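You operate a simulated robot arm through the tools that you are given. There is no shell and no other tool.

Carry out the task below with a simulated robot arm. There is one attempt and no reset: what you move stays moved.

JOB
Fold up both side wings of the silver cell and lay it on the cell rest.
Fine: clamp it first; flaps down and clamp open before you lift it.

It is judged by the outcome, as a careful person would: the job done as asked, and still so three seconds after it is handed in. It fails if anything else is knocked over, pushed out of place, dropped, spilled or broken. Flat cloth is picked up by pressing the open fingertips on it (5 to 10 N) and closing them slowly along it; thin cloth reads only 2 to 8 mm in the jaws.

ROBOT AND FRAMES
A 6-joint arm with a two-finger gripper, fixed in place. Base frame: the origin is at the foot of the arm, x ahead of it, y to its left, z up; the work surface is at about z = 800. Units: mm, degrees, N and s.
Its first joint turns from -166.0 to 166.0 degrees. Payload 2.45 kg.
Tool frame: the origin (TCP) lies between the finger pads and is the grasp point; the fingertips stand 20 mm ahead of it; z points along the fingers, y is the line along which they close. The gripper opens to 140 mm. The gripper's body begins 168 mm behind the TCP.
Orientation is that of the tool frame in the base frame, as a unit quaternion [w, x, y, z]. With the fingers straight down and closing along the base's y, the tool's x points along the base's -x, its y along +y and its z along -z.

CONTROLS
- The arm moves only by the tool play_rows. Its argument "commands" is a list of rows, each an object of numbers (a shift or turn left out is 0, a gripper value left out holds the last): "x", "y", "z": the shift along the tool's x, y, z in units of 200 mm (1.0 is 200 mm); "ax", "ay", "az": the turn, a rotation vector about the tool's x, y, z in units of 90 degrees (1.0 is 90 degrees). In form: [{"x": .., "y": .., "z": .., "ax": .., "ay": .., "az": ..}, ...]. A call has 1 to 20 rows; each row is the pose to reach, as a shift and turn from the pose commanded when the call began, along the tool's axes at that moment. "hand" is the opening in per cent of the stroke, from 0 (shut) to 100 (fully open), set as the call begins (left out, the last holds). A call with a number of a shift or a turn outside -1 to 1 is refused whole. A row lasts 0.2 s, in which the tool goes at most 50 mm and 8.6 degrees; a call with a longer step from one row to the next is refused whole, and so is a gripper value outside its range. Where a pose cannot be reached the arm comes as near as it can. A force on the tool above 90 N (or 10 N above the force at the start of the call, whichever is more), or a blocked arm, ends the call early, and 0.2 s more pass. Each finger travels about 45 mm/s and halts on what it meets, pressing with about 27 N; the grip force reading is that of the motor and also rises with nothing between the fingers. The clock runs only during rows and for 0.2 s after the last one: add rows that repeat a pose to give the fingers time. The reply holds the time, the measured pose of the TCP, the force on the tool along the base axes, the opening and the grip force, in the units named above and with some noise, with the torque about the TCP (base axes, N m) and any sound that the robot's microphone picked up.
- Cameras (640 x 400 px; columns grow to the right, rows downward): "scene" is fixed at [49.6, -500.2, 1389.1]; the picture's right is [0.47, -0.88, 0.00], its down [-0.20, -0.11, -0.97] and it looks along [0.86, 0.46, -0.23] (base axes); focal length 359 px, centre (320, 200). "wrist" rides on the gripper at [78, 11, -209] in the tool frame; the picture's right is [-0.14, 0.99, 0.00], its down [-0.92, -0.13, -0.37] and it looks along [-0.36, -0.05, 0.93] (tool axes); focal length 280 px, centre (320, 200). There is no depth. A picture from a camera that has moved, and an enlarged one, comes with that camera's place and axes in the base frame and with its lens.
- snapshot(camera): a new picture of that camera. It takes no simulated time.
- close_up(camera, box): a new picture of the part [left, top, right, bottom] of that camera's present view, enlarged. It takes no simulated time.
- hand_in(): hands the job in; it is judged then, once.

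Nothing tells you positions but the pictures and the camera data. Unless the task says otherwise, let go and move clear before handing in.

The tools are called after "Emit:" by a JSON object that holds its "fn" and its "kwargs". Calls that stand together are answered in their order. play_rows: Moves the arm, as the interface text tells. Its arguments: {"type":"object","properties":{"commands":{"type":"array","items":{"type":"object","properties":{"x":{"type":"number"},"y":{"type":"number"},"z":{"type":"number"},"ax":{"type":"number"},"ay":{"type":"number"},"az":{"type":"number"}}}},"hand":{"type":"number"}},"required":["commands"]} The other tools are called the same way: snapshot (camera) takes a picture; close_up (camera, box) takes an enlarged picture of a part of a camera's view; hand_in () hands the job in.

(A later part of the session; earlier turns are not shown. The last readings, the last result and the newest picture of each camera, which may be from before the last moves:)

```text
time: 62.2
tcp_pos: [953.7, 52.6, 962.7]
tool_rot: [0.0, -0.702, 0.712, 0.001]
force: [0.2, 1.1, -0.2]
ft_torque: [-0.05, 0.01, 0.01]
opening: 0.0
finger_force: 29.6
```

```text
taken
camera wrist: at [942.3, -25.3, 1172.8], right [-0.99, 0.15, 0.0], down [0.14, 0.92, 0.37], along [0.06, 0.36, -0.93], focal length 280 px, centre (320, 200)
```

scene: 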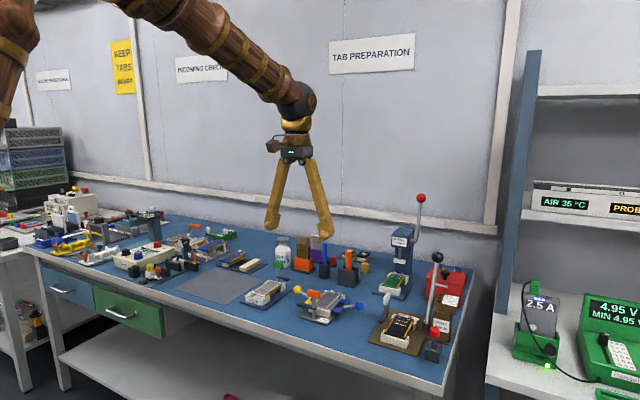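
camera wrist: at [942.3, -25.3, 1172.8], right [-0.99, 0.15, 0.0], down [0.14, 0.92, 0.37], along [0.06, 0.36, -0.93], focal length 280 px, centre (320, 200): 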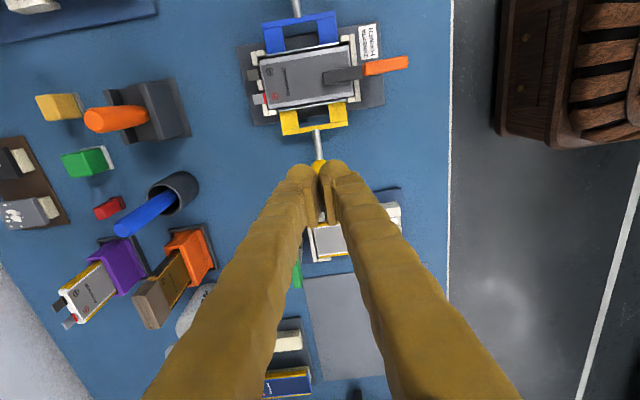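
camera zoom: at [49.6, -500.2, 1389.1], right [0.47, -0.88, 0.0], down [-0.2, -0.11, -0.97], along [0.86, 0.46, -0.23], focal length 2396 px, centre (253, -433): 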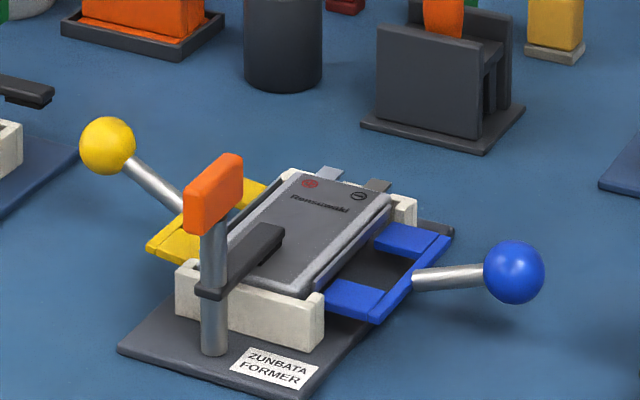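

Blue is back at its initial position. Now pressing the yellow ball down the same way.

Emit:
{"fn": "play_rows", "kwargs": {"commands": [{"x": -0.06, "y": -0.006, "z": 0.0}, {"x": -0.06, "y": -0.006, "z": 0.15}, {"x": -0.06, "y": -0.006, "z": 0.3}, {"x": -0.06, "y": -0.006, "z": 0.38}, {"x": -0.06, "y": -0.006, "z": 0.41}, {"x": -0.06, "y": -0.006, "z": 0.43}, {"x": -0.06, "y": -0.006, "z": 0.445}, {"x": -0.06, "y": -0.006, "z": 0.46}, {"x": -0.06, "y": -0.006, "z": 0.475}, {"x": -0.06, "y": -0.006, "z": 0.475}], "hand": 0}}

Emit:
{"fn": "play_rows", "kwargs": {"commands": [{"z": 0.005}, {"z": 0.01}, {"z": 0.01}], "hand": 0}}

Emit:
{"fn": "close_up", "kwargs": {"camera": "scene", "box": [290, 265, 370, 325]}}

```text
time: 64.4
tcp_pos: [956.4, 66.0, 869.8]
tool_rot: [0.0, -0.701, 0.713, 0.0]
force: [-0.2, 0.3, -0.1]
ft_torque: [-0.04, 0.01, -0.01]
opening: 0.0
finger_force: 29.7
```

```text
time: 65.2
tcp_pos: [957.1, 65.4, 867.4]
tool_rot: [0.0, -0.7, 0.714, 0.0]
force: [-3.2, -1.9, 6.0]
ft_torque: [-0.05, 0.07, 0.04]
opening: 0.3
finger_force: 29.5
```

```text
6.67 times, centred on (330, 295) of scene
camera zoom: at [49.6, -500.2, 1389.1], right [0.47, -0.88, 0.0], down [-0.2, -0.11, -0.97], along [0.86, 0.46, -0.23], focal length 2396 px, centre (253, -433)
```

zoom: 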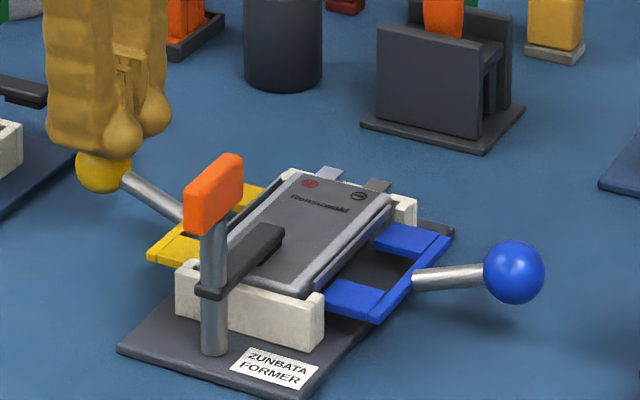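

The yellow flap is at its stop too. Now I'll rise, turn the gripper back and go above the orange handle to open the clamp.

Emit:
{"fn": "play_rows", "kwargs": {"commands": [{"z": -0.1}, {"z": -0.3}, {"z": -0.5}, {"z": -0.61}, {"z": -0.61}], "hand": 0}}

Emit:
{"fn": "play_rows", "kwargs": {"commands": [{"x": 0.043, "y": 0.032, "az": 0.083}, {"x": 0.086, "y": 0.063, "az": 0.165}, {"x": 0.13, "y": 0.095, "az": 0.248}, {"x": 0.173, "y": 0.1265, "az": 0.33}, {"x": 0.216, "y": 0.158, "az": 0.4125}, {"x": 0.259, "y": 0.19, "az": 0.495}, {"x": 0.302, "y": 0.221, "az": 0.578}, {"x": 0.346, "y": 0.253, "az": 0.66}, {"x": 0.389, "y": 0.285, "az": 0.743}, {"x": 0.432, "y": 0.316, "az": 0.825}, {"x": 0.475, "y": 0.348, "az": 0.908}, {"x": 0.5185, "y": 0.3795, "az": 0.99}, {"x": 0.5185, "y": 0.3795, "az": 0.99}], "hand": 45}}

Emit:
{"fn": "close_up", "kwargs": {"camera": "wrist", "box": [240, 110, 400, 230]}}

Emit:
{"fn": "close_up", "kwargs": {"camera": "scene", "box": [290, 265, 370, 325]}}

```text
time: 66.4
tcp_pos: [955.5, 63.1, 989.0]
tool_rot: [-0.001, -0.701, 0.713, 0.0]
force: [1.0, 0.1, 0.5]
ft_torque: [-0.01, 0.01, -0.02]
opening: 0.1
finger_force: 29.5
```

```text
time: 69.2
tcp_pos: [878.9, -37.8, 989.1]
tool_rot: [-0.001, 0.001, 1.0, 0.0]
force: [-0.3, -0.9, 0.8]
ft_torque: [0.01, -0.02, 0.0]
opening: 62.9
finger_force: 0.0
```

```text
3.33 times, centred on (320, 170) of wrist
camera zoom: at [800.3, -26.0, 1199.8], right [0.14, 0.99, 0.0], down [0.92, -0.13, 0.37], along [0.36, -0.05, -0.93], focal length 935 px, centre (320, 300)
```

zoom: 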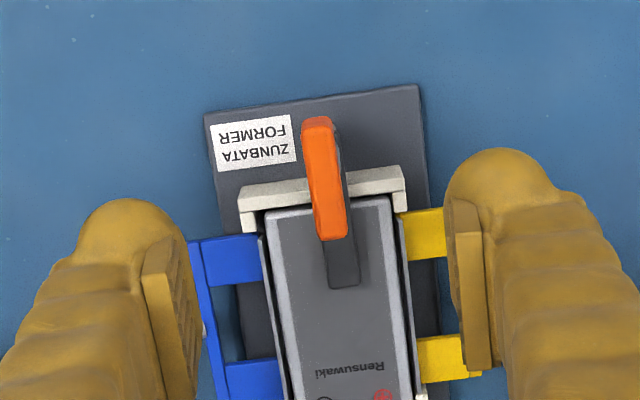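

```text
6.67 times, centred on (330, 295) of scene
camera zoom: at [49.6, -500.2, 1389.1], right [0.47, -0.88, 0.0], down [-0.2, -0.11, -0.97], along [0.86, 0.46, -0.23], focal length 2396 px, centre (253, -433)
```

zoom: 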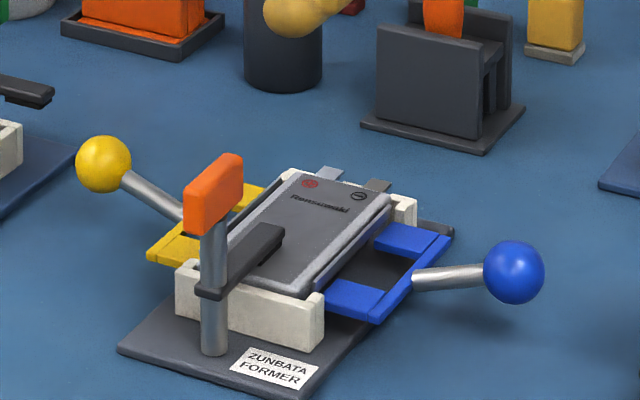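

Both flaps are flat. I'll descend on the orange handle and grip it.

Emit:
{"fn": "play_rows", "kwargs": {"commands": [{"x": -0.002, "y": 0.008, "z": 0.2}, {"x": -0.002, "y": 0.008, "z": 0.4}, {"x": -0.002, "y": 0.008, "z": 0.51}, {"x": -0.002, "y": 0.008, "z": 0.51}], "hand": 45}}

Emit:
{"fn": "play_rows", "kwargs": {"commands": [{"z": 0}, {"z": 0}, {"z": 0}, {"z": 0}, {"z": 0}, {"z": 0}], "hand": 0}}

Emit:
{"fn": "close_up", "kwargs": {"camera": "wrist", "box": [240, 110, 400, 230]}}

```text
time: 70.2
tcp_pos: [879.8, -36.2, 887.9]
tool_rot: [0.0, 0.0, 1.0, -0.001]
force: [-0.1, 0.4, -0.1]
ft_torque: [0.0, 0.02, -0.04]
opening: 63.4
finger_force: 0.1
```

```text
time: 71.6
tcp_pos: [878.9, -35.3, 888.5]
tool_rot: [0.001, 0.0, 1.0, -0.001]
force: [-1.9, -11.6, -1.4]
ft_torque: [-0.09, 0.0, -0.04]
opening: 10.2
finger_force: 37.1
```

```text
3.33 times, centred on (320, 170) of wrist
camera zoom: at [800.9, -24.7, 1097.6], right [0.14, 0.99, 0.0], down [0.92, -0.13, 0.37], along [0.36, -0.05, -0.93], focal length 935 px, centre (320, 300)
```

zoom: 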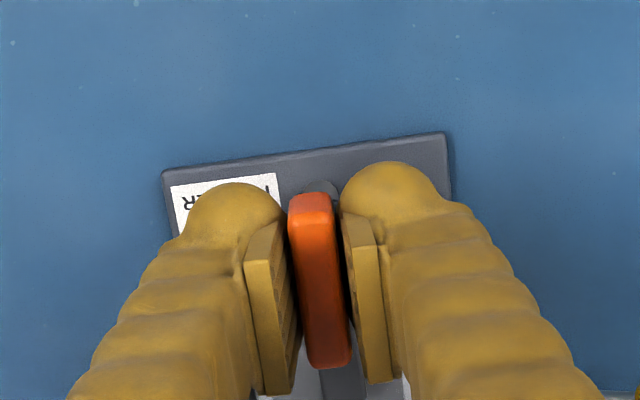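

I have the handle. Turning it back by 90° (arm from +x to +y), in two stages.

Emit:
{"fn": "play_rows", "kwargs": {"commands": [{"y": -0.004, "az": -0.07}, {"y": -0.004, "az": -0.14}, {"y": -0.004, "az": -0.21}, {"y": -0.004, "az": -0.28}, {"y": -0.004, "az": -0.35}, {"y": -0.004, "az": -0.42}, {"y": -0.004, "az": -0.42}], "hand": 0}}

Emit:
{"fn": "close_up", "kwargs": {"camera": "scene", "box": [290, 255, 370, 325]}}

```text
time: 73.2
tcp_pos: [879.3, -36.7, 887.7]
tool_rot: [0.0, -0.325, 0.946, 0.0]
force: [14.9, 10.4, -14.8]
ft_torque: [0.15, -0.22, 0.02]
opening: 9.8
finger_force: 37.3
```

```text
5.71 times, centred on (330, 290) of scene
camera zoom: at [49.6, -500.2, 1389.1], right [0.47, -0.88, 0.0], down [-0.2, -0.11, -0.97], along [0.86, 0.46, -0.23], focal length 2053 px, centre (263, -314)
```

zoom: 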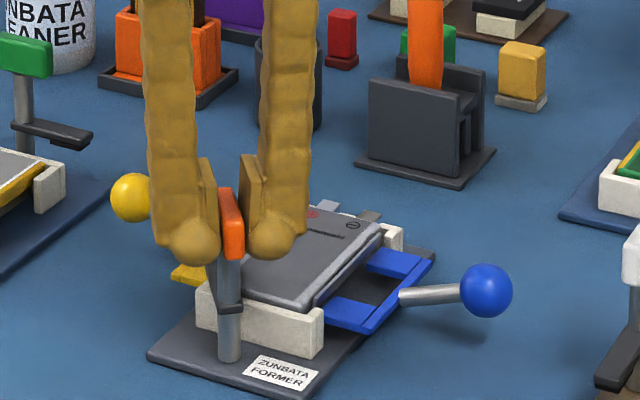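

Smooth so far. I'll continue the turn to the open position.

Emit:
{"fn": "play_rows", "kwargs": {"commands": [{"z": 0.0, "az": -0.07}, {"z": 0.0, "az": -0.14}, {"z": 0.0, "az": -0.21}, {"z": 0.0, "az": -0.28}, {"z": 0.0, "az": -0.35}, {"z": 0.0, "az": -0.42}, {"z": 0.0, "az": -0.49}, {"z": 0.0, "az": -0.55}, {"z": 0.0, "az": -0.55}], "hand": 0}}

Emit:
{"fn": "close_up", "kwargs": {"camera": "scene", "box": [290, 255, 370, 325]}}

```text
time: 75.2
tcp_pos: [879.7, -37.1, 888.5]
tool_rot: [0.0, -0.69, 0.723, 0.0]
force: [43.7, -2.5, -25.9]
ft_torque: [0.01, -0.39, -0.02]
opening: 10.2
finger_force: 37.6
```

```text
5.71 times, centred on (330, 290) of scene
camera zoom: at [49.6, -500.2, 1389.1], right [0.47, -0.88, 0.0], down [-0.2, -0.11, -0.97], along [0.86, 0.46, -0.23], focal length 2053 px, centre (263, -314)
```

zoom: 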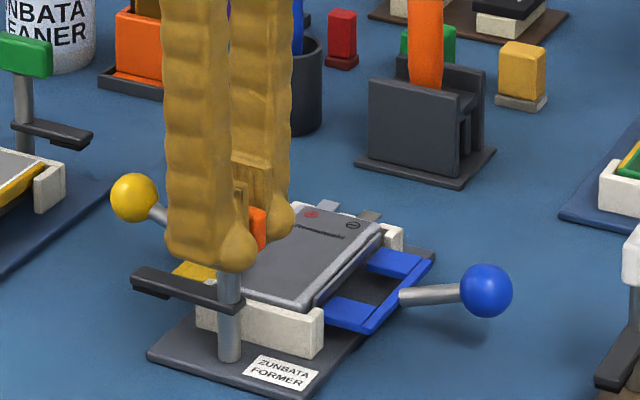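

Almost fully open. A few more degrees to reach the stop, then release.

Emit:
{"fn": "play_rows", "kwargs": {"commands": [{"y": -0.004, "az": -0.02}, {"y": -0.004, "az": -0.04}, {"y": -0.004, "az": -0.06}, {"y": -0.004, "az": -0.06}], "hand": 0}}

Emit:
{"fn": "play_rows", "kwargs": {"commands": [{"az": 0.03}, {"az": 0.03}, {"az": 0.03}, {"az": 0.03}], "hand": 45}}

Emit:
{"fn": "play_rows", "kwargs": {"commands": [{"z": -0.15}, {"z": -0.35}, {"z": -0.55}, {"z": -0.55}], "hand": 45}}

Emit:
{"fn": "close_up", "kwargs": {"camera": "scene", "box": [290, 265, 370, 325]}}

Emit:
{"fn": "close_up", "kwargs": {"camera": "wrist", "box": [200, 80, 400, 230]}}

```text
time: 76.2
tcp_pos: [880.2, -37.0, 888.6]
tool_rot: [0.001, 0.724, -0.69, 0.0]
force: [33.8, -1.8, -11.7]
ft_torque: [0.03, -0.31, -0.89]
opening: 10.5
finger_force: 38.2
```

```text
time: 77.2
tcp_pos: [879.9, -37.8, 889.5]
tool_rot: [0.0, 0.707, -0.707, 0.0]
force: [-0.2, 1.0, -0.5]
ft_torque: [0.02, 0.03, 0.01]
opening: 62.9
finger_force: 0.1
```

```text
time: 78.2
tcp_pos: [881.1, -37.9, 1000.0]
tool_rot: [0.0, 0.707, -0.707, 0.001]
force: [-0.4, -0.1, 0.4]
ft_torque: [-0.03, -0.01, 0.0]
opening: 62.8
finger_force: 0.0
```

```text
6.67 times, centred on (330, 295) of scene
camera zoom: at [49.6, -500.2, 1389.1], right [0.47, -0.88, 0.0], down [-0.2, -0.11, -0.97], along [0.86, 0.46, -0.23], focal length 2396 px, centre (253, -433)
```

zoom: 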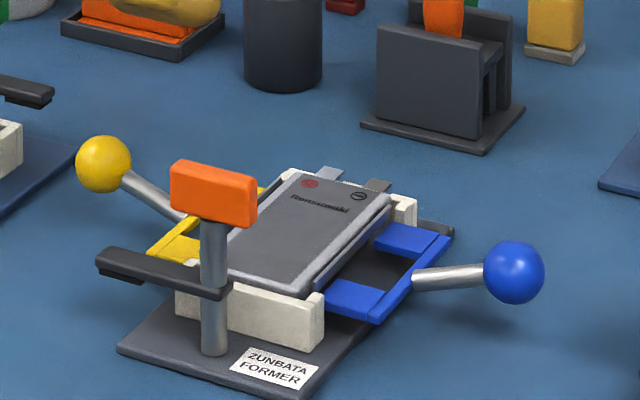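

```text
2.67 times, centred on (300, 155) of wrist
camera zoom: at [869.8, -115.3, 1209.4], right [-0.99, 0.14, 0.0], down [0.13, 0.92, 0.37], along [0.05, 0.36, -0.93], focal length 748 px, centre (373, 320)
```

zoom: 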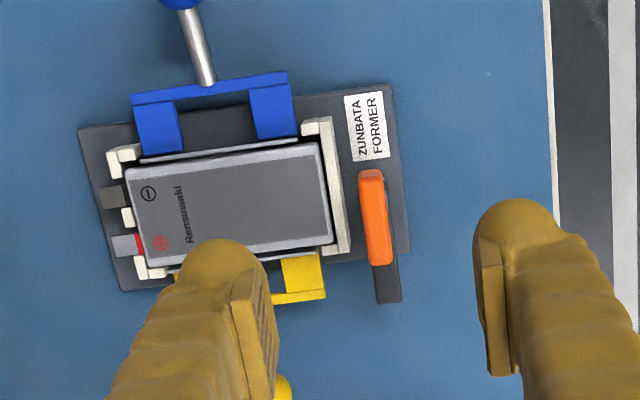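

The clamp is open and both flaps are down. The free bar of the rest computes to about (1080, 364) with top near z 826, beyond vertical-tool reach, so I'll test with the empty gripper whether a tilted tool can get there before picking up the cell.

Emit:
{"fn": "play_rows", "kwargs": {"commands": [{"x": -0.066, "y": 0.034, "z": -0.025, "az": 0.083}, {"x": -0.132, "y": 0.068, "z": -0.05, "az": 0.167}, {"x": -0.197, "y": 0.101, "z": -0.075, "az": 0.25}, {"x": -0.263, "y": 0.135, "z": -0.1, "az": 0.333}, {"x": -0.329, "y": 0.169, "z": -0.125, "az": 0.417}, {"x": -0.395, "y": 0.2025, "z": -0.15, "az": 0.5}, {"x": -0.461, "y": 0.236, "z": -0.175, "az": 0.583}, {"x": -0.527, "y": 0.27, "z": -0.2, "az": 0.667}, {"x": -0.592, "y": 0.304, "z": -0.225, "az": 0.75}, {"x": -0.658, "y": 0.3375, "z": -0.25, "az": 0.833}, {"x": -0.724, "y": 0.371, "z": -0.275, "az": 0.917}, {"x": -0.79, "y": 0.405, "z": -0.3, "az": 1.0}, {"x": -0.79, "y": 0.405, "z": -0.3, "az": 1.0}], "hand": 45}}

Emit:
{"fn": "play_rows", "kwargs": {"commands": [{"x": -0.03, "y": 0.22}, {"x": -0.06, "y": 0.44}, {"x": -0.1, "y": 0.66}, {"x": -0.13, "y": 0.88}, {"x": -0.15, "y": 1.0}, {"x": -0.15, "y": 1.0}], "hand": 45}}

Emit:
{"fn": "snapshot", "kwargs": {"camera": "wrist"}}

Emit:
{"fn": "snapshot", "kwargs": {"camera": "scene"}}

```text
time: 81.0
tcp_pos: [797.8, 121.5, 1060.1]
tool_rot: [0.001, 0.0, 1.0, -0.001]
force: [0.1, 0.1, -0.5]
ft_torque: [0.01, 0.01, 0.03]
opening: 63.0
finger_force: 0.0
```

```text
time: 82.4
tcp_pos: [828.5, 320.1, 1060.2]
tool_rot: [0.001, 0.0, 1.0, 0.0]
force: [0.3, 0.7, -0.7]
ft_torque: [0.0, 0.0, -0.01]
opening: 63.0
finger_force: 0.0
```

```text
taken
camera wrist: at [751.3, 332.4, 1269.0], right [0.14, 0.99, 0.0], down [0.92, -0.13, 0.37], along [0.36, -0.05, -0.93], focal length 280 px, centre (320, 200)
```

wrist: 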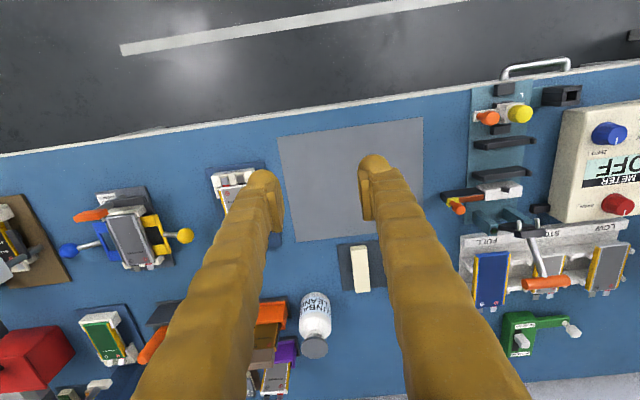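

```text
taken
```

scene: 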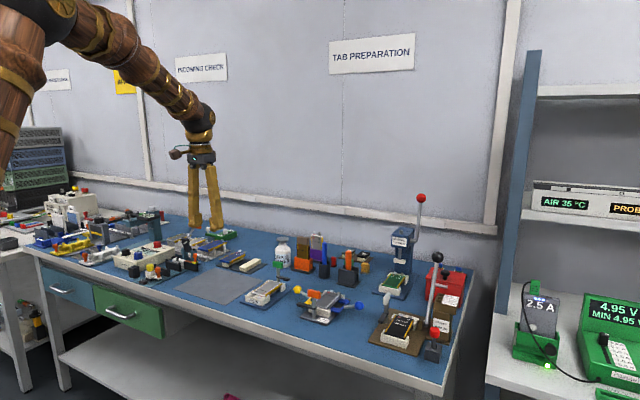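

Now I'll tilt the tool 30° outward and extend toward the rest at a safe height to test reach.

Emit:
{"fn": "play_rows", "kwargs": {"commands": [{"x": -0.1, "y": 0.04, "z": 0.05, "ay": -0.06}, {"x": -0.2, "y": 0.08, "z": 0.1, "ay": -0.12}, {"x": -0.32, "y": 0.12, "z": 0.15, "ay": -0.18}, {"x": -0.44, "y": 0.16, "z": 0.2, "ay": -0.24}, {"x": -0.55, "y": 0.19, "z": 0.25, "ay": -0.29}, {"x": -0.65, "y": 0.22, "z": 0.3, "ay": -0.333}, {"x": -0.65, "y": 0.22, "z": 0.3, "ay": -0.333}], "hand": 45}}

Emit:
{"fn": "snapshot", "kwargs": {"camera": "wrist"}}

Emit:
{"fn": "snapshot", "kwargs": {"camera": "scene"}}

```text
time: 84.0
tcp_pos: [959.3, 362.9, 998.3]
tool_rot: [0.26, 0.0, 0.966, 0.0]
force: [-0.7, -0.8, -0.4]
ft_torque: [-0.01, 0.02, -0.01]
opening: 63.4
finger_force: 0.0
```

```text
taken
camera wrist: at [786.2, 374.1, 1140.4], right [0.12, 0.99, 0.07], down [0.61, -0.13, 0.78], along [0.78, -0.05, -0.62], focal length 280 px, centre (320, 200)
```

wrist: 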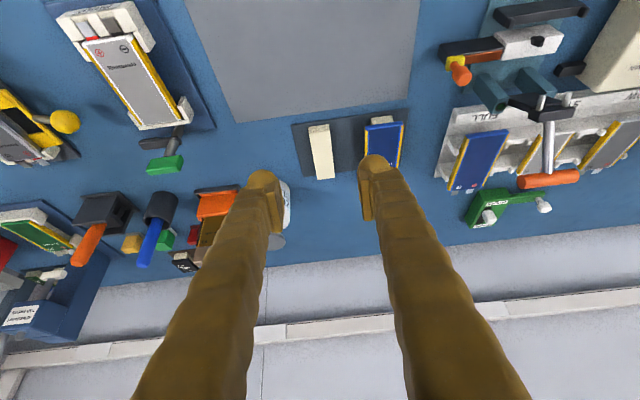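

```text
taken
```

scene: 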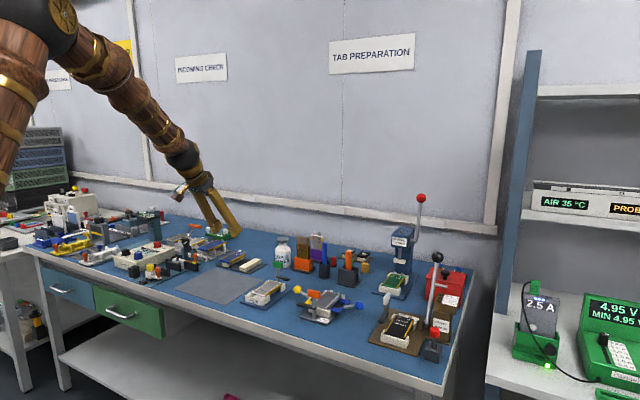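

At 30° tilt the arm extends comfortably. I'll continue to directly above the free bar at about z 960.

Emit:
{"fn": "play_rows", "kwargs": {"commands": [{"x": -0.14, "y": 0.002, "z": 0.15}, {"x": -0.28, "y": 0.003, "z": 0.3}, {"x": -0.429, "y": 0.005, "z": 0.467}, {"x": -0.429, "y": 0.005, "z": 0.467}, {"x": -0.429, "y": 0.005, "z": 0.467}], "hand": 45}}

Emit:
{"fn": "snapshot", "kwargs": {"camera": "wrist"}}

```text
time: 85.2
tcp_pos: [1079.7, 366.0, 960.6]
tool_rot: [0.259, 0.001, 0.966, 0.0]
force: [1.1, 0.5, 0.3]
ft_torque: [-0.01, 0.0, 0.0]
opening: 62.9
finger_force: 0.1
```

```text
taken
camera wrist: at [907.2, 377.5, 1103.7], right [0.12, 0.99, 0.07], down [0.61, -0.13, 0.78], along [0.78, -0.05, -0.62], focal length 280 px, centre (320, 200)
```

wrist: 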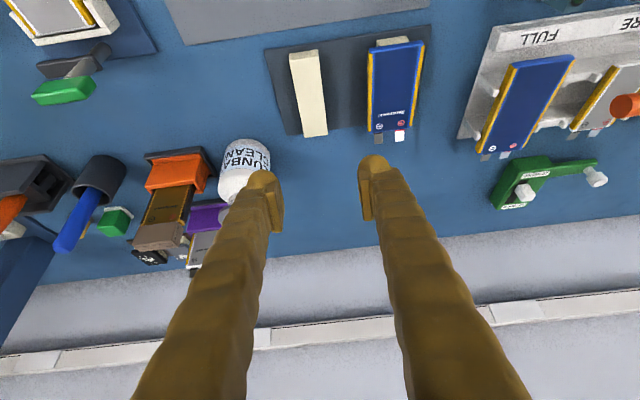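

Reached with ease. I'll test going lower (z 880), and zoom to refine the bar position.

Emit:
{"fn": "play_rows", "kwargs": {"commands": [{"x": 0.05, "z": 0.087}, {"x": 0.1, "z": 0.173}, {"x": 0.15, "z": 0.26}, {"x": 0.2, "z": 0.346}, {"x": 0.2, "z": 0.346}], "hand": 45}}

Emit:
{"fn": "snapshot", "kwargs": {"camera": "wrist"}}

Emit:
{"fn": "close_up", "kwargs": {"camera": "wrist", "box": [220, 30, 460, 180]}}

Emit:
{"fn": "close_up", "kwargs": {"camera": "scene", "box": [180, 220, 300, 310]}}

```text
time: 86.4
tcp_pos: [1079.3, 364.8, 880.2]
tool_rot: [0.259, 0.0, 0.966, 0.0]
force: [-0.4, 0.4, -0.9]
ft_torque: [-0.01, 0.03, 0.0]
opening: 63.3
finger_force: 0.1
```

```text
taken
camera wrist: at [907.7, 376.1, 1022.6], right [0.12, 0.99, 0.07], down [0.61, -0.13, 0.78], along [0.78, -0.05, -0.62], focal length 280 px, centre (320, 200)
```

wrist: 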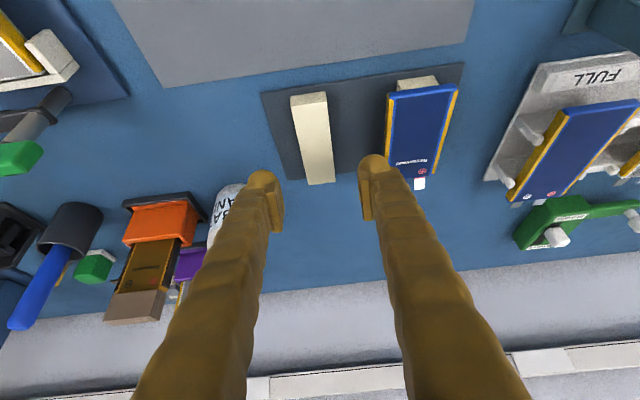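

```text
2.67 times, centred on (340, 105) of wrist
camera zoom: at [907.7, 376.1, 1022.6], right [0.12, 0.99, 0.07], down [0.61, -0.13, 0.78], along [0.78, -0.05, -0.62], focal length 748 px, centre (267, 453)
```

zoom: 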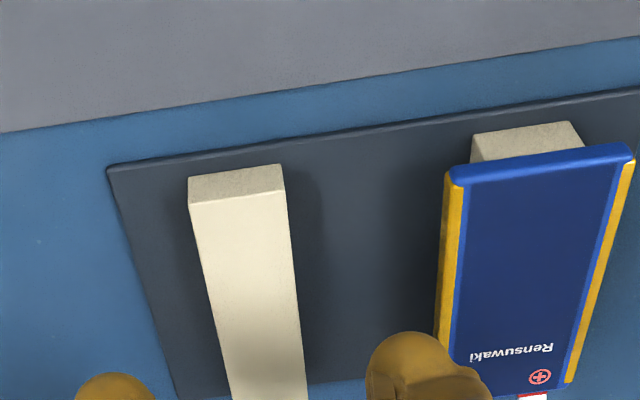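

```text
4.44 times, centred on (240, 265) of scene
camera zoom: at [49.6, -500.2, 1389.1], right [0.47, -0.88, 0.0], down [-0.2, -0.11, -0.97], along [0.86, 0.46, -0.23], focal length 1597 px, centre (676, -89)
```

zoom: 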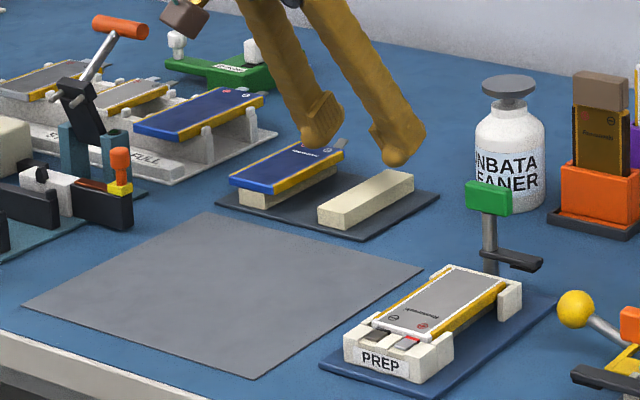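

The arm reaches the rest easily at 30° tilt; the bar axis lies at y ≈ 365, x from about 1033 to 1129. Now I'll keep this tilt, go up and back, and travel to above the silver cell for the grasp.

Emit:
{"fn": "play_rows", "kwargs": {"commands": [{"x": -0.1, "z": -0.173}, {"x": -0.2, "z": -0.346}, {"x": -0.3, "z": -0.52}, {"x": -0.16, "z": -0.6, "y": -0.15}, {"x": -0.02, "z": -0.68, "y": -0.3}, {"x": 0.12, "z": -0.762, "y": -0.45}, {"x": 0.263, "z": -0.845, "y": -0.6}, {"x": 0.263, "z": -0.845, "y": -0.8}, {"x": 0.263, "z": -0.845, "y": -1.0}, {"x": 0.263, "z": -0.845, "y": -1.0}], "hand": 55}}

Emit:
{"fn": "play_rows", "kwargs": {"commands": [{"y": -0.22}, {"y": -0.44}, {"y": -0.66}, {"y": -0.86}, {"y": -1.0}, {"y": -1.0}], "hand": 55}}

Emit:
{"fn": "snapshot", "kwargs": {"camera": "wrist"}}

Emit:
{"fn": "close_up", "kwargs": {"camera": "scene", "box": [260, 210, 400, 325]}}

```text
time: 88.6
tcp_pos: [950.9, 164.0, 999.8]
tool_rot: [0.26, 0.0, 0.966, 0.0]
force: [-0.2, 0.1, -0.4]
ft_torque: [0.02, 0.0, -0.02]
opening: 77.0
finger_force: 0.1
```

```text
time: 90.0
tcp_pos: [950.1, -35.6, 998.9]
tool_rot: [0.259, 0.0, 0.966, 0.0]
force: [0.6, 0.5, 0.5]
ft_torque: [0.02, 0.03, 0.02]
opening: 76.9
finger_force: 0.0
```

```text
taken
camera wrist: at [778.8, -24.1, 1142.3], right [0.12, 0.99, 0.07], down [0.61, -0.13, 0.78], along [0.78, -0.05, -0.62], focal length 280 px, centre (320, 200)
```

wrist: 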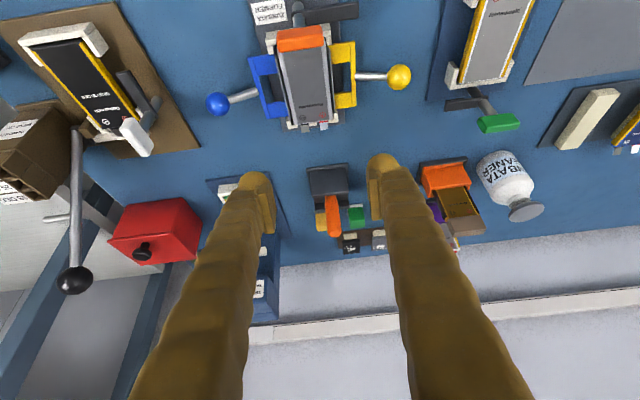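

```text
3.48 times, centred on (330, 268) of scene
camera zoom: at [49.6, -500.2, 1389.1], right [0.47, -0.88, 0.0], down [-0.2, -0.11, -0.97], along [0.86, 0.46, -0.23], focal length 1250 px, centre (285, -35)
```

zoom: 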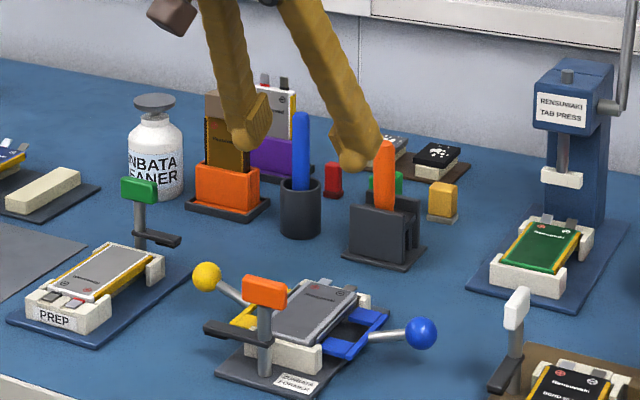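

I'm above the former with the tilt kept and the fingers 77 mm open. I'll lower to about z 900 and re-measure the cell.

Emit:
{"fn": "play_rows", "kwargs": {"commands": [{"x": 0.06, "y": -0.006, "z": 0.11}, {"x": 0.12, "y": -0.012, "z": 0.22}, {"x": 0.18, "y": -0.018, "z": 0.33}, {"x": 0.235, "y": -0.022, "z": 0.436}, {"x": 0.235, "y": -0.022, "z": 0.436}], "hand": 55}}

Emit:
{"fn": "snapshot", "kwargs": {"camera": "wrist"}}

Emit:
{"fn": "close_up", "kwargs": {"camera": "wrist", "box": [220, 40, 420, 200]}}

Emit:
{"fn": "close_up", "kwargs": {"camera": "scene", "box": [290, 255, 370, 325]}}

```text
time: 91.2
tcp_pos: [954.9, -39.0, 901.3]
tool_rot: [0.258, 0.0, 0.966, 0.0]
force: [0.7, 0.0, -0.5]
ft_torque: [0.0, -0.02, 0.0]
opening: 77.1
finger_force: 0.0
```

```text
taken
camera wrist: at [782.3, -27.3, 1043.7], right [0.12, 0.99, 0.07], down [0.61, -0.13, 0.78], along [0.78, -0.05, -0.62], focal length 280 px, centre (320, 200)
```

wrist: 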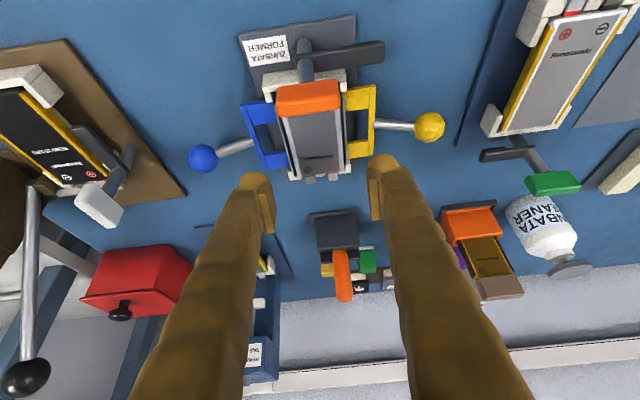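

```text
2.50 times, centred on (320, 120) of wrist
camera zoom: at [782.3, -27.3, 1043.7], right [0.12, 0.99, 0.07], down [0.61, -0.13, 0.78], along [0.78, -0.05, -0.62], focal length 701 px, centre (320, 400)
```

zoom: 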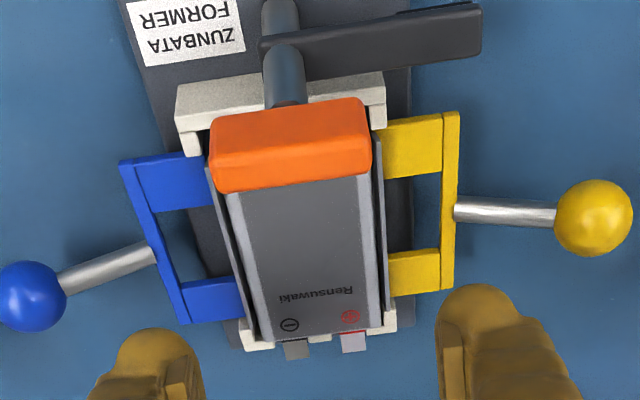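

```text
5.71 times, centred on (330, 290) of scene
camera zoom: at [49.6, -500.2, 1389.1], right [0.47, -0.88, 0.0], down [-0.2, -0.11, -0.97], along [0.86, 0.46, -0.23], focal length 2053 px, centre (263, -314)
```

zoom: 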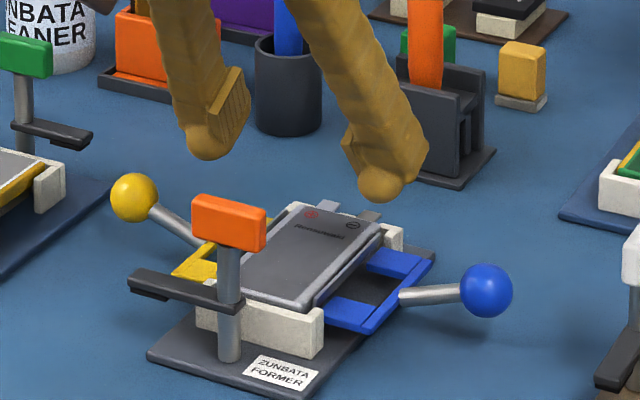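

The wings stand slightly off the cell sides, centred around y ≈ -38.5, overall about 58 mm wide. I'll descend so the fingertips straddle it.

Emit:
{"fn": "play_rows", "kwargs": {"commands": [{"x": 0.04, "y": 0.001, "z": 0.064}, {"x": 0.08, "y": 0.002, "z": 0.128}, {"x": 0.123, "y": 0.002, "z": 0.194}, {"x": 0.123, "y": 0.002, "z": 0.194}], "hand": 55}}

Emit:
{"fn": "snapshot", "kwargs": {"camera": "wrist"}}

Emit:
{"fn": "close_up", "kwargs": {"camera": "wrist", "box": [220, 80, 420, 240]}}

Emit:
{"fn": "close_up", "kwargs": {"camera": "scene", "box": [290, 255, 370, 325]}}

```text
time: 92.2
tcp_pos: [949.9, -37.8, 855.2]
tool_rot: [0.259, 0.0, 0.966, 0.0]
force: [0.1, 0.3, 0.5]
ft_torque: [-0.01, -0.04, 0.01]
opening: 77.2
finger_force: 0.0
```

```text
taken
camera wrist: at [778.6, -26.7, 997.8], right [0.12, 0.99, 0.07], down [0.61, -0.13, 0.78], along [0.78, -0.05, -0.62], focal length 280 px, centre (320, 200)
```

wrist: 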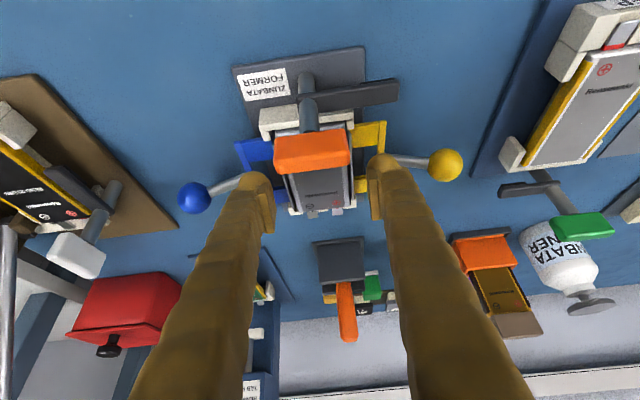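

```text
2.50 times, centred on (320, 160) of wrist
camera zoom: at [778.6, -26.7, 997.8], right [0.12, 0.99, 0.07], down [0.61, -0.13, 0.78], along [0.78, -0.05, -0.62], focal length 701 px, centre (320, 300)
```

zoom: 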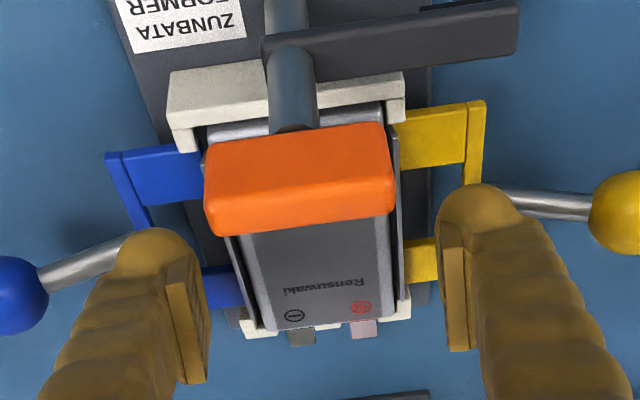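

```text
5.71 times, centred on (330, 290) of scene
camera zoom: at [49.6, -500.2, 1389.1], right [0.47, -0.88, 0.0], down [-0.2, -0.11, -0.97], along [0.86, 0.46, -0.23], focal length 2053 px, centre (263, -314)
```

zoom: 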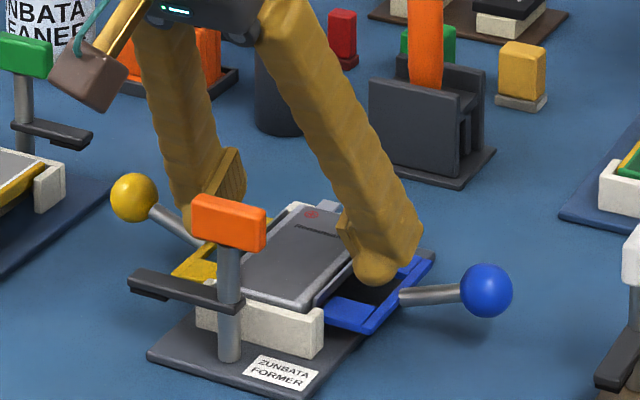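

Opening 77 mm would bring the fingers close to the flap's outer bars, so I'll narrow to about 66 mm and then descend the last 12 mm slowly.

Emit:
{"fn": "play_rows", "kwargs": {"commands": [{"z": 0}, {"z": 0}], "hand": 47}}

Emit:
{"fn": "play_rows", "kwargs": {"commands": [{"x": 0.009, "y": -0.002, "z": 0.018}, {"x": 0.018, "y": -0.003, "z": 0.036}, {"x": 0.027, "y": -0.003, "z": 0.0565}, {"x": 0.027, "y": -0.003, "z": 0.0565}], "hand": 47}}

Emit:
{"fn": "close_up", "kwargs": {"camera": "wrist", "box": [220, 80, 420, 240]}}

Emit:
{"fn": "close_up", "kwargs": {"camera": "scene", "box": [300, 265, 370, 325]}}

```text
time: 92.8
tcp_pos: [951.0, -37.8, 855.0]
tool_rot: [0.259, 0.0, 0.966, 0.0]
force: [0.1, -0.8, 0.3]
ft_torque: [0.05, 0.03, -0.02]
opening: 66.0
finger_force: 0.1
```

```text
time: 93.8
tcp_pos: [951.3, -39.1, 844.2]
tool_rot: [0.259, 0.0, 0.966, 0.0]
force: [0.0, -0.3, 0.9]
ft_torque: [0.01, -0.01, -0.05]
opening: 65.9
finger_force: 0.0
```

```text
2.50 times, centred on (320, 160) of wrist
camera zoom: at [779.6, -27.3, 985.9], right [0.12, 0.99, 0.07], down [0.61, -0.13, 0.78], along [0.78, -0.05, -0.62], focal length 701 px, centre (320, 300)
```

zoom: 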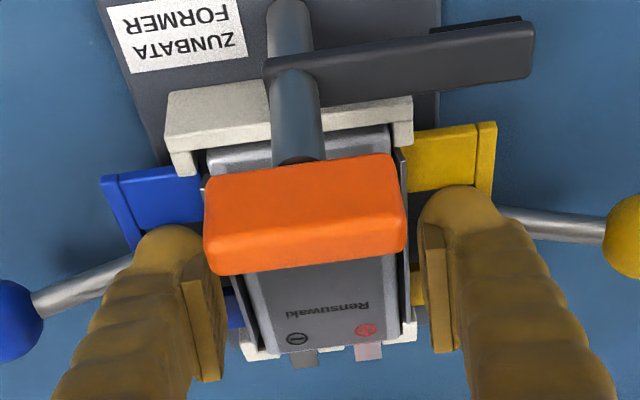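

```text
6.67 times, centred on (335, 295) of scene
camera zoom: at [49.6, -500.2, 1389.1], right [0.47, -0.88, 0.0], down [-0.2, -0.11, -0.97], along [0.86, 0.46, -0.23], focal length 2396 px, centre (220, -433)
```

zoom: 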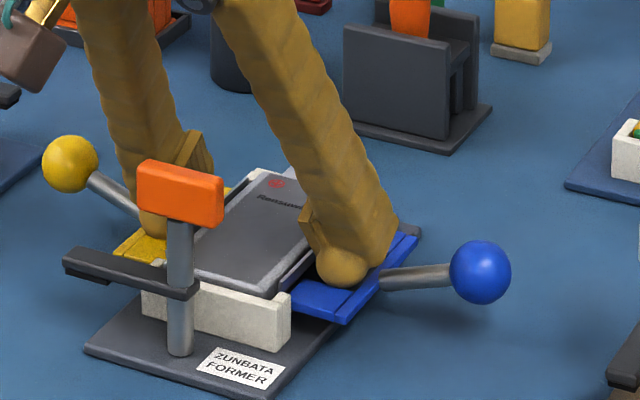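

The pads are beside the wings with no contact forces. I'll go about 1.5 mm lower and close on the cell.

Emit:
{"fn": "play_rows", "kwargs": {"commands": [{"x": 0.003, "z": 0.007}, {"x": 0.003, "z": 0.007}, {"x": 0.003, "z": 0.007}, {"x": 0.003, "z": 0.007}, {"x": 0.003, "z": 0.007}], "hand": 30}}

Emit:
{"fn": "close_up", "kwargs": {"camera": "wrist", "box": [220, 80, 420, 240]}}

Emit:
{"fn": "close_up", "kwargs": {"camera": "scene", "box": [300, 265, 370, 325]}}

```text
time: 95.0
tcp_pos: [952.8, -38.7, 842.7]
tool_rot: [0.26, 0.0, 0.966, 0.0]
force: [-3.4, -10.3, 14.2]
ft_torque: [-0.15, 0.06, 0.0]
opening: 56.6
finger_force: 22.2
```

```text
2.50 times, centred on (320, 160) of wrist
camera zoom: at [780.0, -27.2, 984.8], right [0.12, 0.99, 0.07], down [0.61, -0.13, 0.78], along [0.78, -0.05, -0.62], focal length 701 px, centre (320, 300)
```

zoom: 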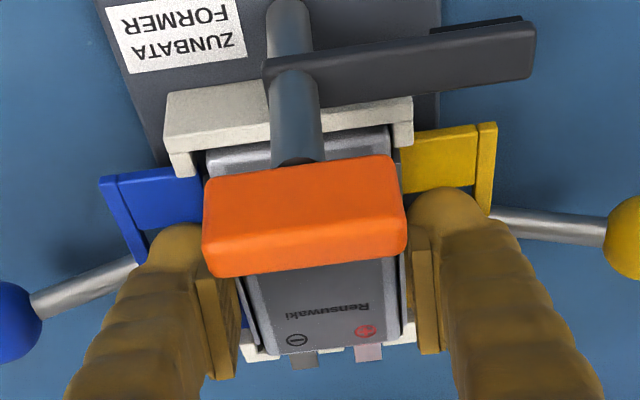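

```text
6.67 times, centred on (335, 295) of scene
camera zoom: at [49.6, -500.2, 1389.1], right [0.47, -0.88, 0.0], down [-0.2, -0.11, -0.97], along [0.86, 0.46, -0.23], focal length 2396 px, centre (220, -433)
```

zoom: 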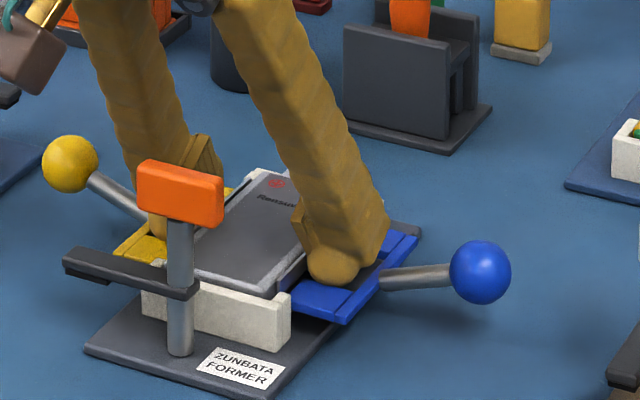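

The fingers met something at 56.6 mm. I'll hold a moment to see whether they settle further.

Emit:
{"fn": "play_rows", "kwargs": {"commands": [{"z": 0}, {"z": 0}, {"z": 0}, {"z": 0}], "hand": 30}}

Emit:
{"fn": "close_up", "kwargs": {"camera": "wrist", "box": [260, 120, 380, 230]}}

Emit:
{"fn": "close_up", "kwargs": {"camera": "scene", "box": [320, 275, 360, 310]}}

```text
time: 96.0
tcp_pos: [952.6, -38.3, 842.1]
tool_rot: [0.259, 0.0, 0.966, 0.001]
force: [1.0, -13.1, 14.9]
ft_torque: [-0.25, -0.02, 0.09]
opening: 56.2
finger_force: 22.0
```

```text
3.64 times, centred on (320, 175) of wrist
camera zoom: at [780.0, -27.2, 984.7], right [0.12, 0.99, 0.07], down [0.61, -0.13, 0.78], along [0.78, -0.05, -0.62], focal length 1020 px, centre (320, 291)
```

zoom: 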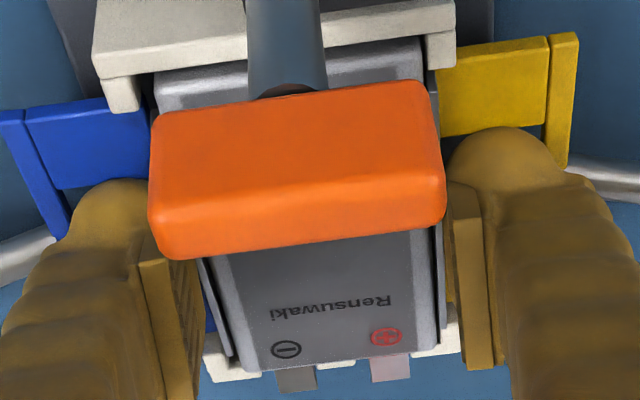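

```text
11.43 times, centred on (340, 292) of scene
camera zoom: at [49.6, -500.2, 1389.1], right [0.47, -0.88, 0.0], down [-0.2, -0.11, -0.97], along [0.86, 0.46, -0.23], focal length 4107 px, centre (91, -857)
```

zoom: 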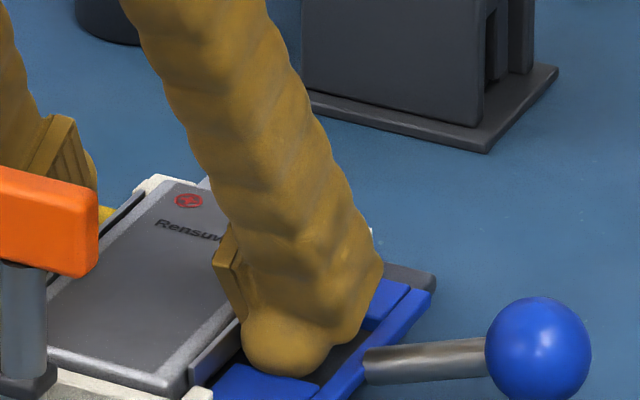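

The grip reads 22 N at 56 mm. I'll centre 1 mm toward -y and lift slowly 10 mm to see whether the cell comes with it.

Emit:
{"fn": "play_rows", "kwargs": {"commands": [{"y": -0.005}, {"y": -0.005}, {"y": -0.005}], "hand": 0}}

Emit:
{"fn": "play_rows", "kwargs": {"commands": [{"x": -0.005, "z": -0.009}, {"x": -0.01, "z": -0.017}, {"x": -0.015, "z": -0.026}, {"x": -0.02, "z": -0.035}, {"x": -0.02, "z": -0.035}], "hand": 0}}

Emit:
{"fn": "close_up", "kwargs": {"camera": "wrist", "box": [260, 120, 380, 230]}}

Emit:
{"fn": "close_up", "kwargs": {"camera": "scene", "box": [310, 275, 360, 315]}}

```text
time: 96.8
tcp_pos: [951.9, -38.9, 841.2]
tool_rot: [0.259, 0.0, 0.966, 0.0]
force: [1.7, 7.9, 16.2]
ft_torque: [0.16, -0.06, 0.01]
opening: 56.6
finger_force: 21.7
```

```text
time: 98.0
tcp_pos: [951.4, -40.2, 854.7]
tool_rot: [0.261, -0.001, 0.965, 0.0]
force: [3.2, 7.5, 21.2]
ft_torque: [1.19, 1.19, 0.32]
opening: 42.1
finger_force: 17.5
```

```text
3.64 times, centred on (320, 175) of wrist
camera zoom: at [780.9, -28.5, 996.1], right [0.12, 0.99, 0.07], down [0.61, -0.13, 0.78], along [0.78, -0.05, -0.62], focal length 1020 px, centre (320, 291)
```

zoom: 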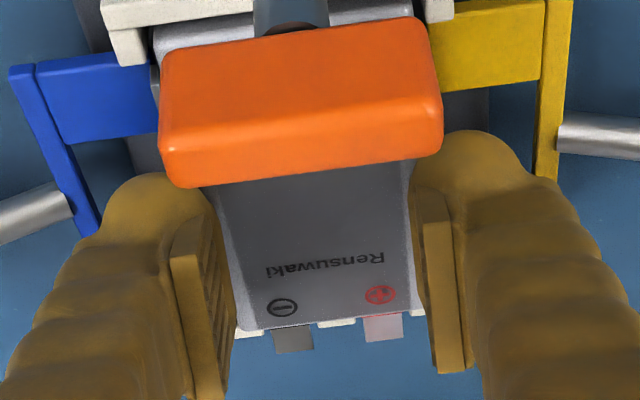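

```text
10.00 times, centred on (335, 295) of scene
camera zoom: at [49.6, -500.2, 1389.1], right [0.47, -0.88, 0.0], down [-0.2, -0.11, -0.97], along [0.86, 0.46, -0.23], focal length 3594 px, centre (170, -750)
```

zoom: 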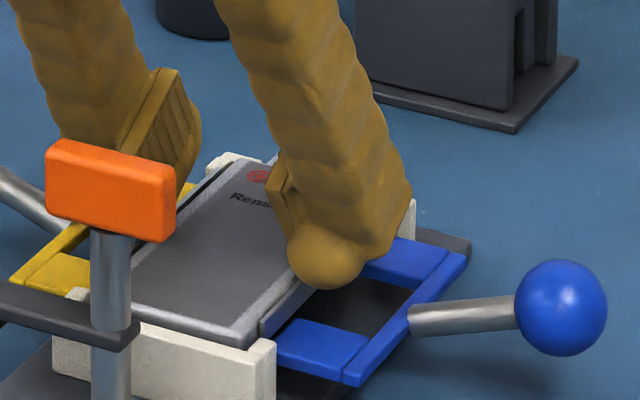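

The fingers slipped up over the cell's edge as I lifted, so the grip was not on the cell sides properly. I'll open at once and inspect.

Emit:
{"fn": "play_rows", "kwargs": {"commands": [{"z": 0}, {"z": 0}, {"z": 0}], "hand": 50}}

Emit:
{"fn": "play_rows", "kwargs": {"commands": [{"x": -0.08, "z": -0.14}, {"x": -0.16, "z": -0.28}, {"x": -0.25, "z": -0.433}, {"x": -0.25, "z": -0.433}], "hand": 50}}

Emit:
{"fn": "close_up", "kwargs": {"camera": "scene", "box": [300, 270, 370, 325]}}

Emit:
{"fn": "snapshot", "kwargs": {"camera": "wrist"}}

Emit:
{"fn": "close_up", "kwargs": {"camera": "wrist", "box": [240, 20, 400, 140]}}

```text
time: 98.8
tcp_pos: [952.3, -40.0, 850.4]
tool_rot: [0.258, 0.0, 0.966, 0.0]
force: [0.4, 0.9, -0.2]
ft_torque: [0.01, 0.02, 0.0]
opening: 70.0
finger_force: 0.1
```

```text
time: 99.8
tcp_pos: [951.2, -41.3, 949.5]
tool_rot: [0.258, 0.0, 0.966, 0.0]
force: [0.1, -0.3, 0.1]
ft_torque: [0.03, -0.01, -0.01]
opening: 70.0
finger_force: 0.2
```

```text
7.27 times, centred on (335, 298) of scene
camera zoom: at [49.6, -500.2, 1389.1], right [0.47, -0.88, 0.0], down [-0.2, -0.11, -0.97], along [0.86, 0.46, -0.23], focal length 2613 px, centre (211, -509)
```

zoom: 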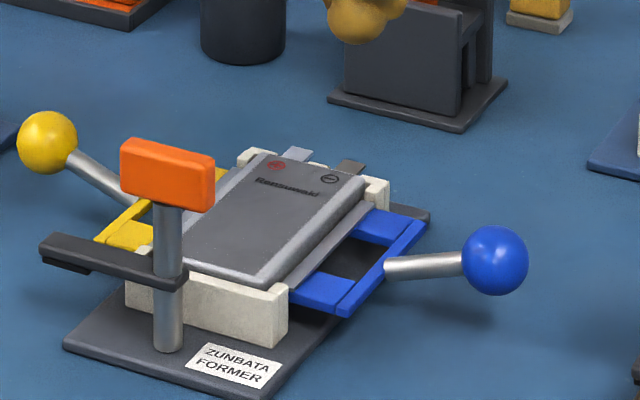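

```text
taken
camera wrist: at [779.2, -29.8, 1091.9], right [0.12, 0.99, 0.07], down [0.61, -0.13, 0.78], along [0.78, -0.05, -0.62], focal length 280 px, centre (320, 200)
```

wrist: 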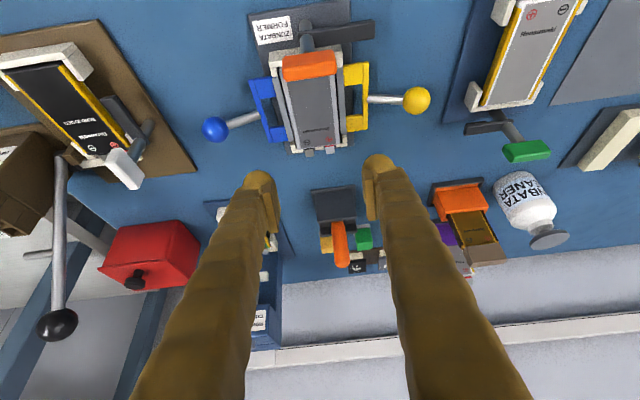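

```text
3.33 times, centred on (320, 80) of wrist
camera zoom: at [779.2, -29.8, 1091.9], right [0.12, 0.99, 0.07], down [0.61, -0.13, 0.78], along [0.78, -0.05, -0.62], focal length 935 px, centre (320, 600)
```

zoom: 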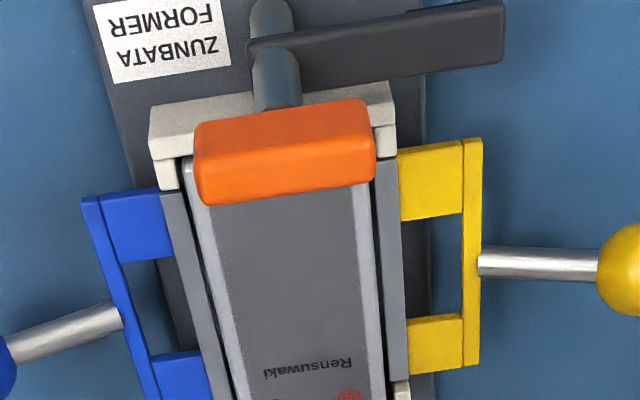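

The cell is still seated in the former, but opening the fingers pushed the wings back down flat, so I'll have to re-fold them. Before that I need the true heights of the cell and flaps, so I'll study the former in detail.

Emit:
{"fn": "close_up", "kwargs": {"camera": "scene", "box": [308, 278, 348, 303]}}

Emit:
{"fn": "close_up", "kwargs": {"camera": "scene", "box": [330, 290, 362, 310]}}

Emit:
{"fn": "close_up", "kwargs": {"camera": "wrist", "box": [260, 50, 380, 160]}}

Emit:
{"fn": "close_up", "kwargs": {"camera": "scene", "box": [235, 275, 290, 310]}}

```text
16.00 times, centred on (328, 290) of scene
camera zoom: at [49.6, -500.2, 1389.1], right [0.47, -0.88, 0.0], down [-0.2, -0.11, -0.97], along [0.86, 0.46, -0.23], focal length 5750 px, centre (192, -1248)
```

zoom: 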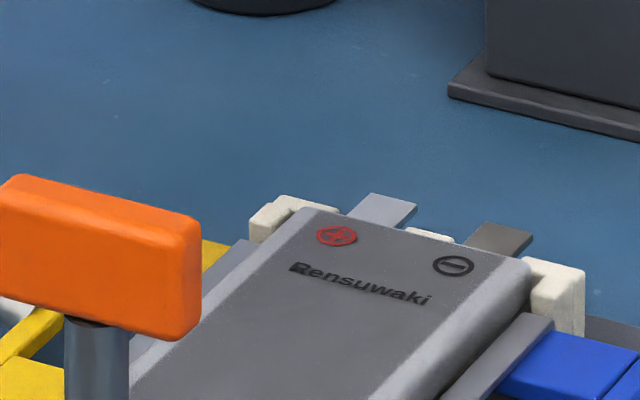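

```text
16.00 times, centred on (346, 300) of scene
camera zoom: at [49.6, -500.2, 1389.1], right [0.47, -0.88, 0.0], down [-0.2, -0.11, -0.97], along [0.86, 0.46, -0.23], focal length 5750 px, centre (-96, -1400)
```

zoom: 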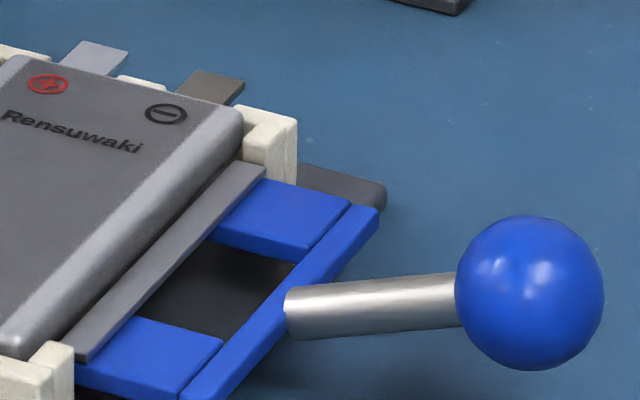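

```text
3.64 times, centred on (320, 105) of wrist
camera zoom: at [779.2, -29.8, 1091.9], right [0.12, 0.99, 0.07], down [0.61, -0.13, 0.78], along [0.78, -0.05, -0.62], focal length 1020 px, centre (320, 546)
```

zoom: 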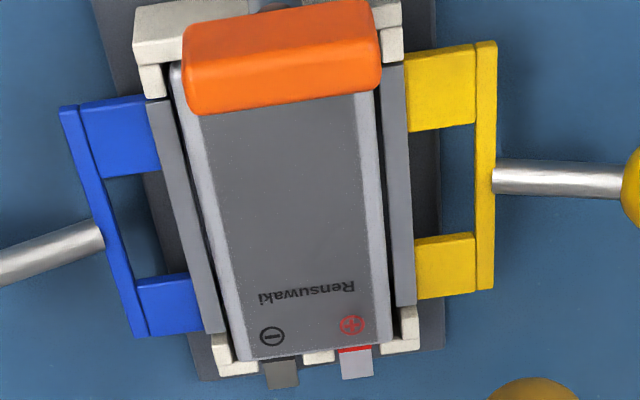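

```text
11.43 times, centred on (262, 292) of scene
camera zoom: at [49.6, -500.2, 1389.1], right [0.47, -0.88, 0.0], down [-0.2, -0.11, -0.97], along [0.86, 0.46, -0.23], focal length 4107 px, centre (977, -857)
```

zoom: 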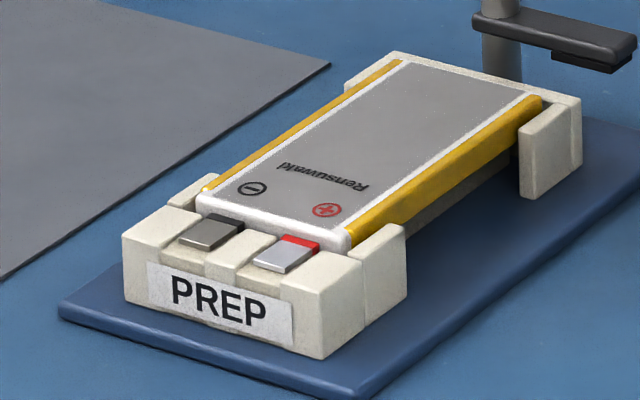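

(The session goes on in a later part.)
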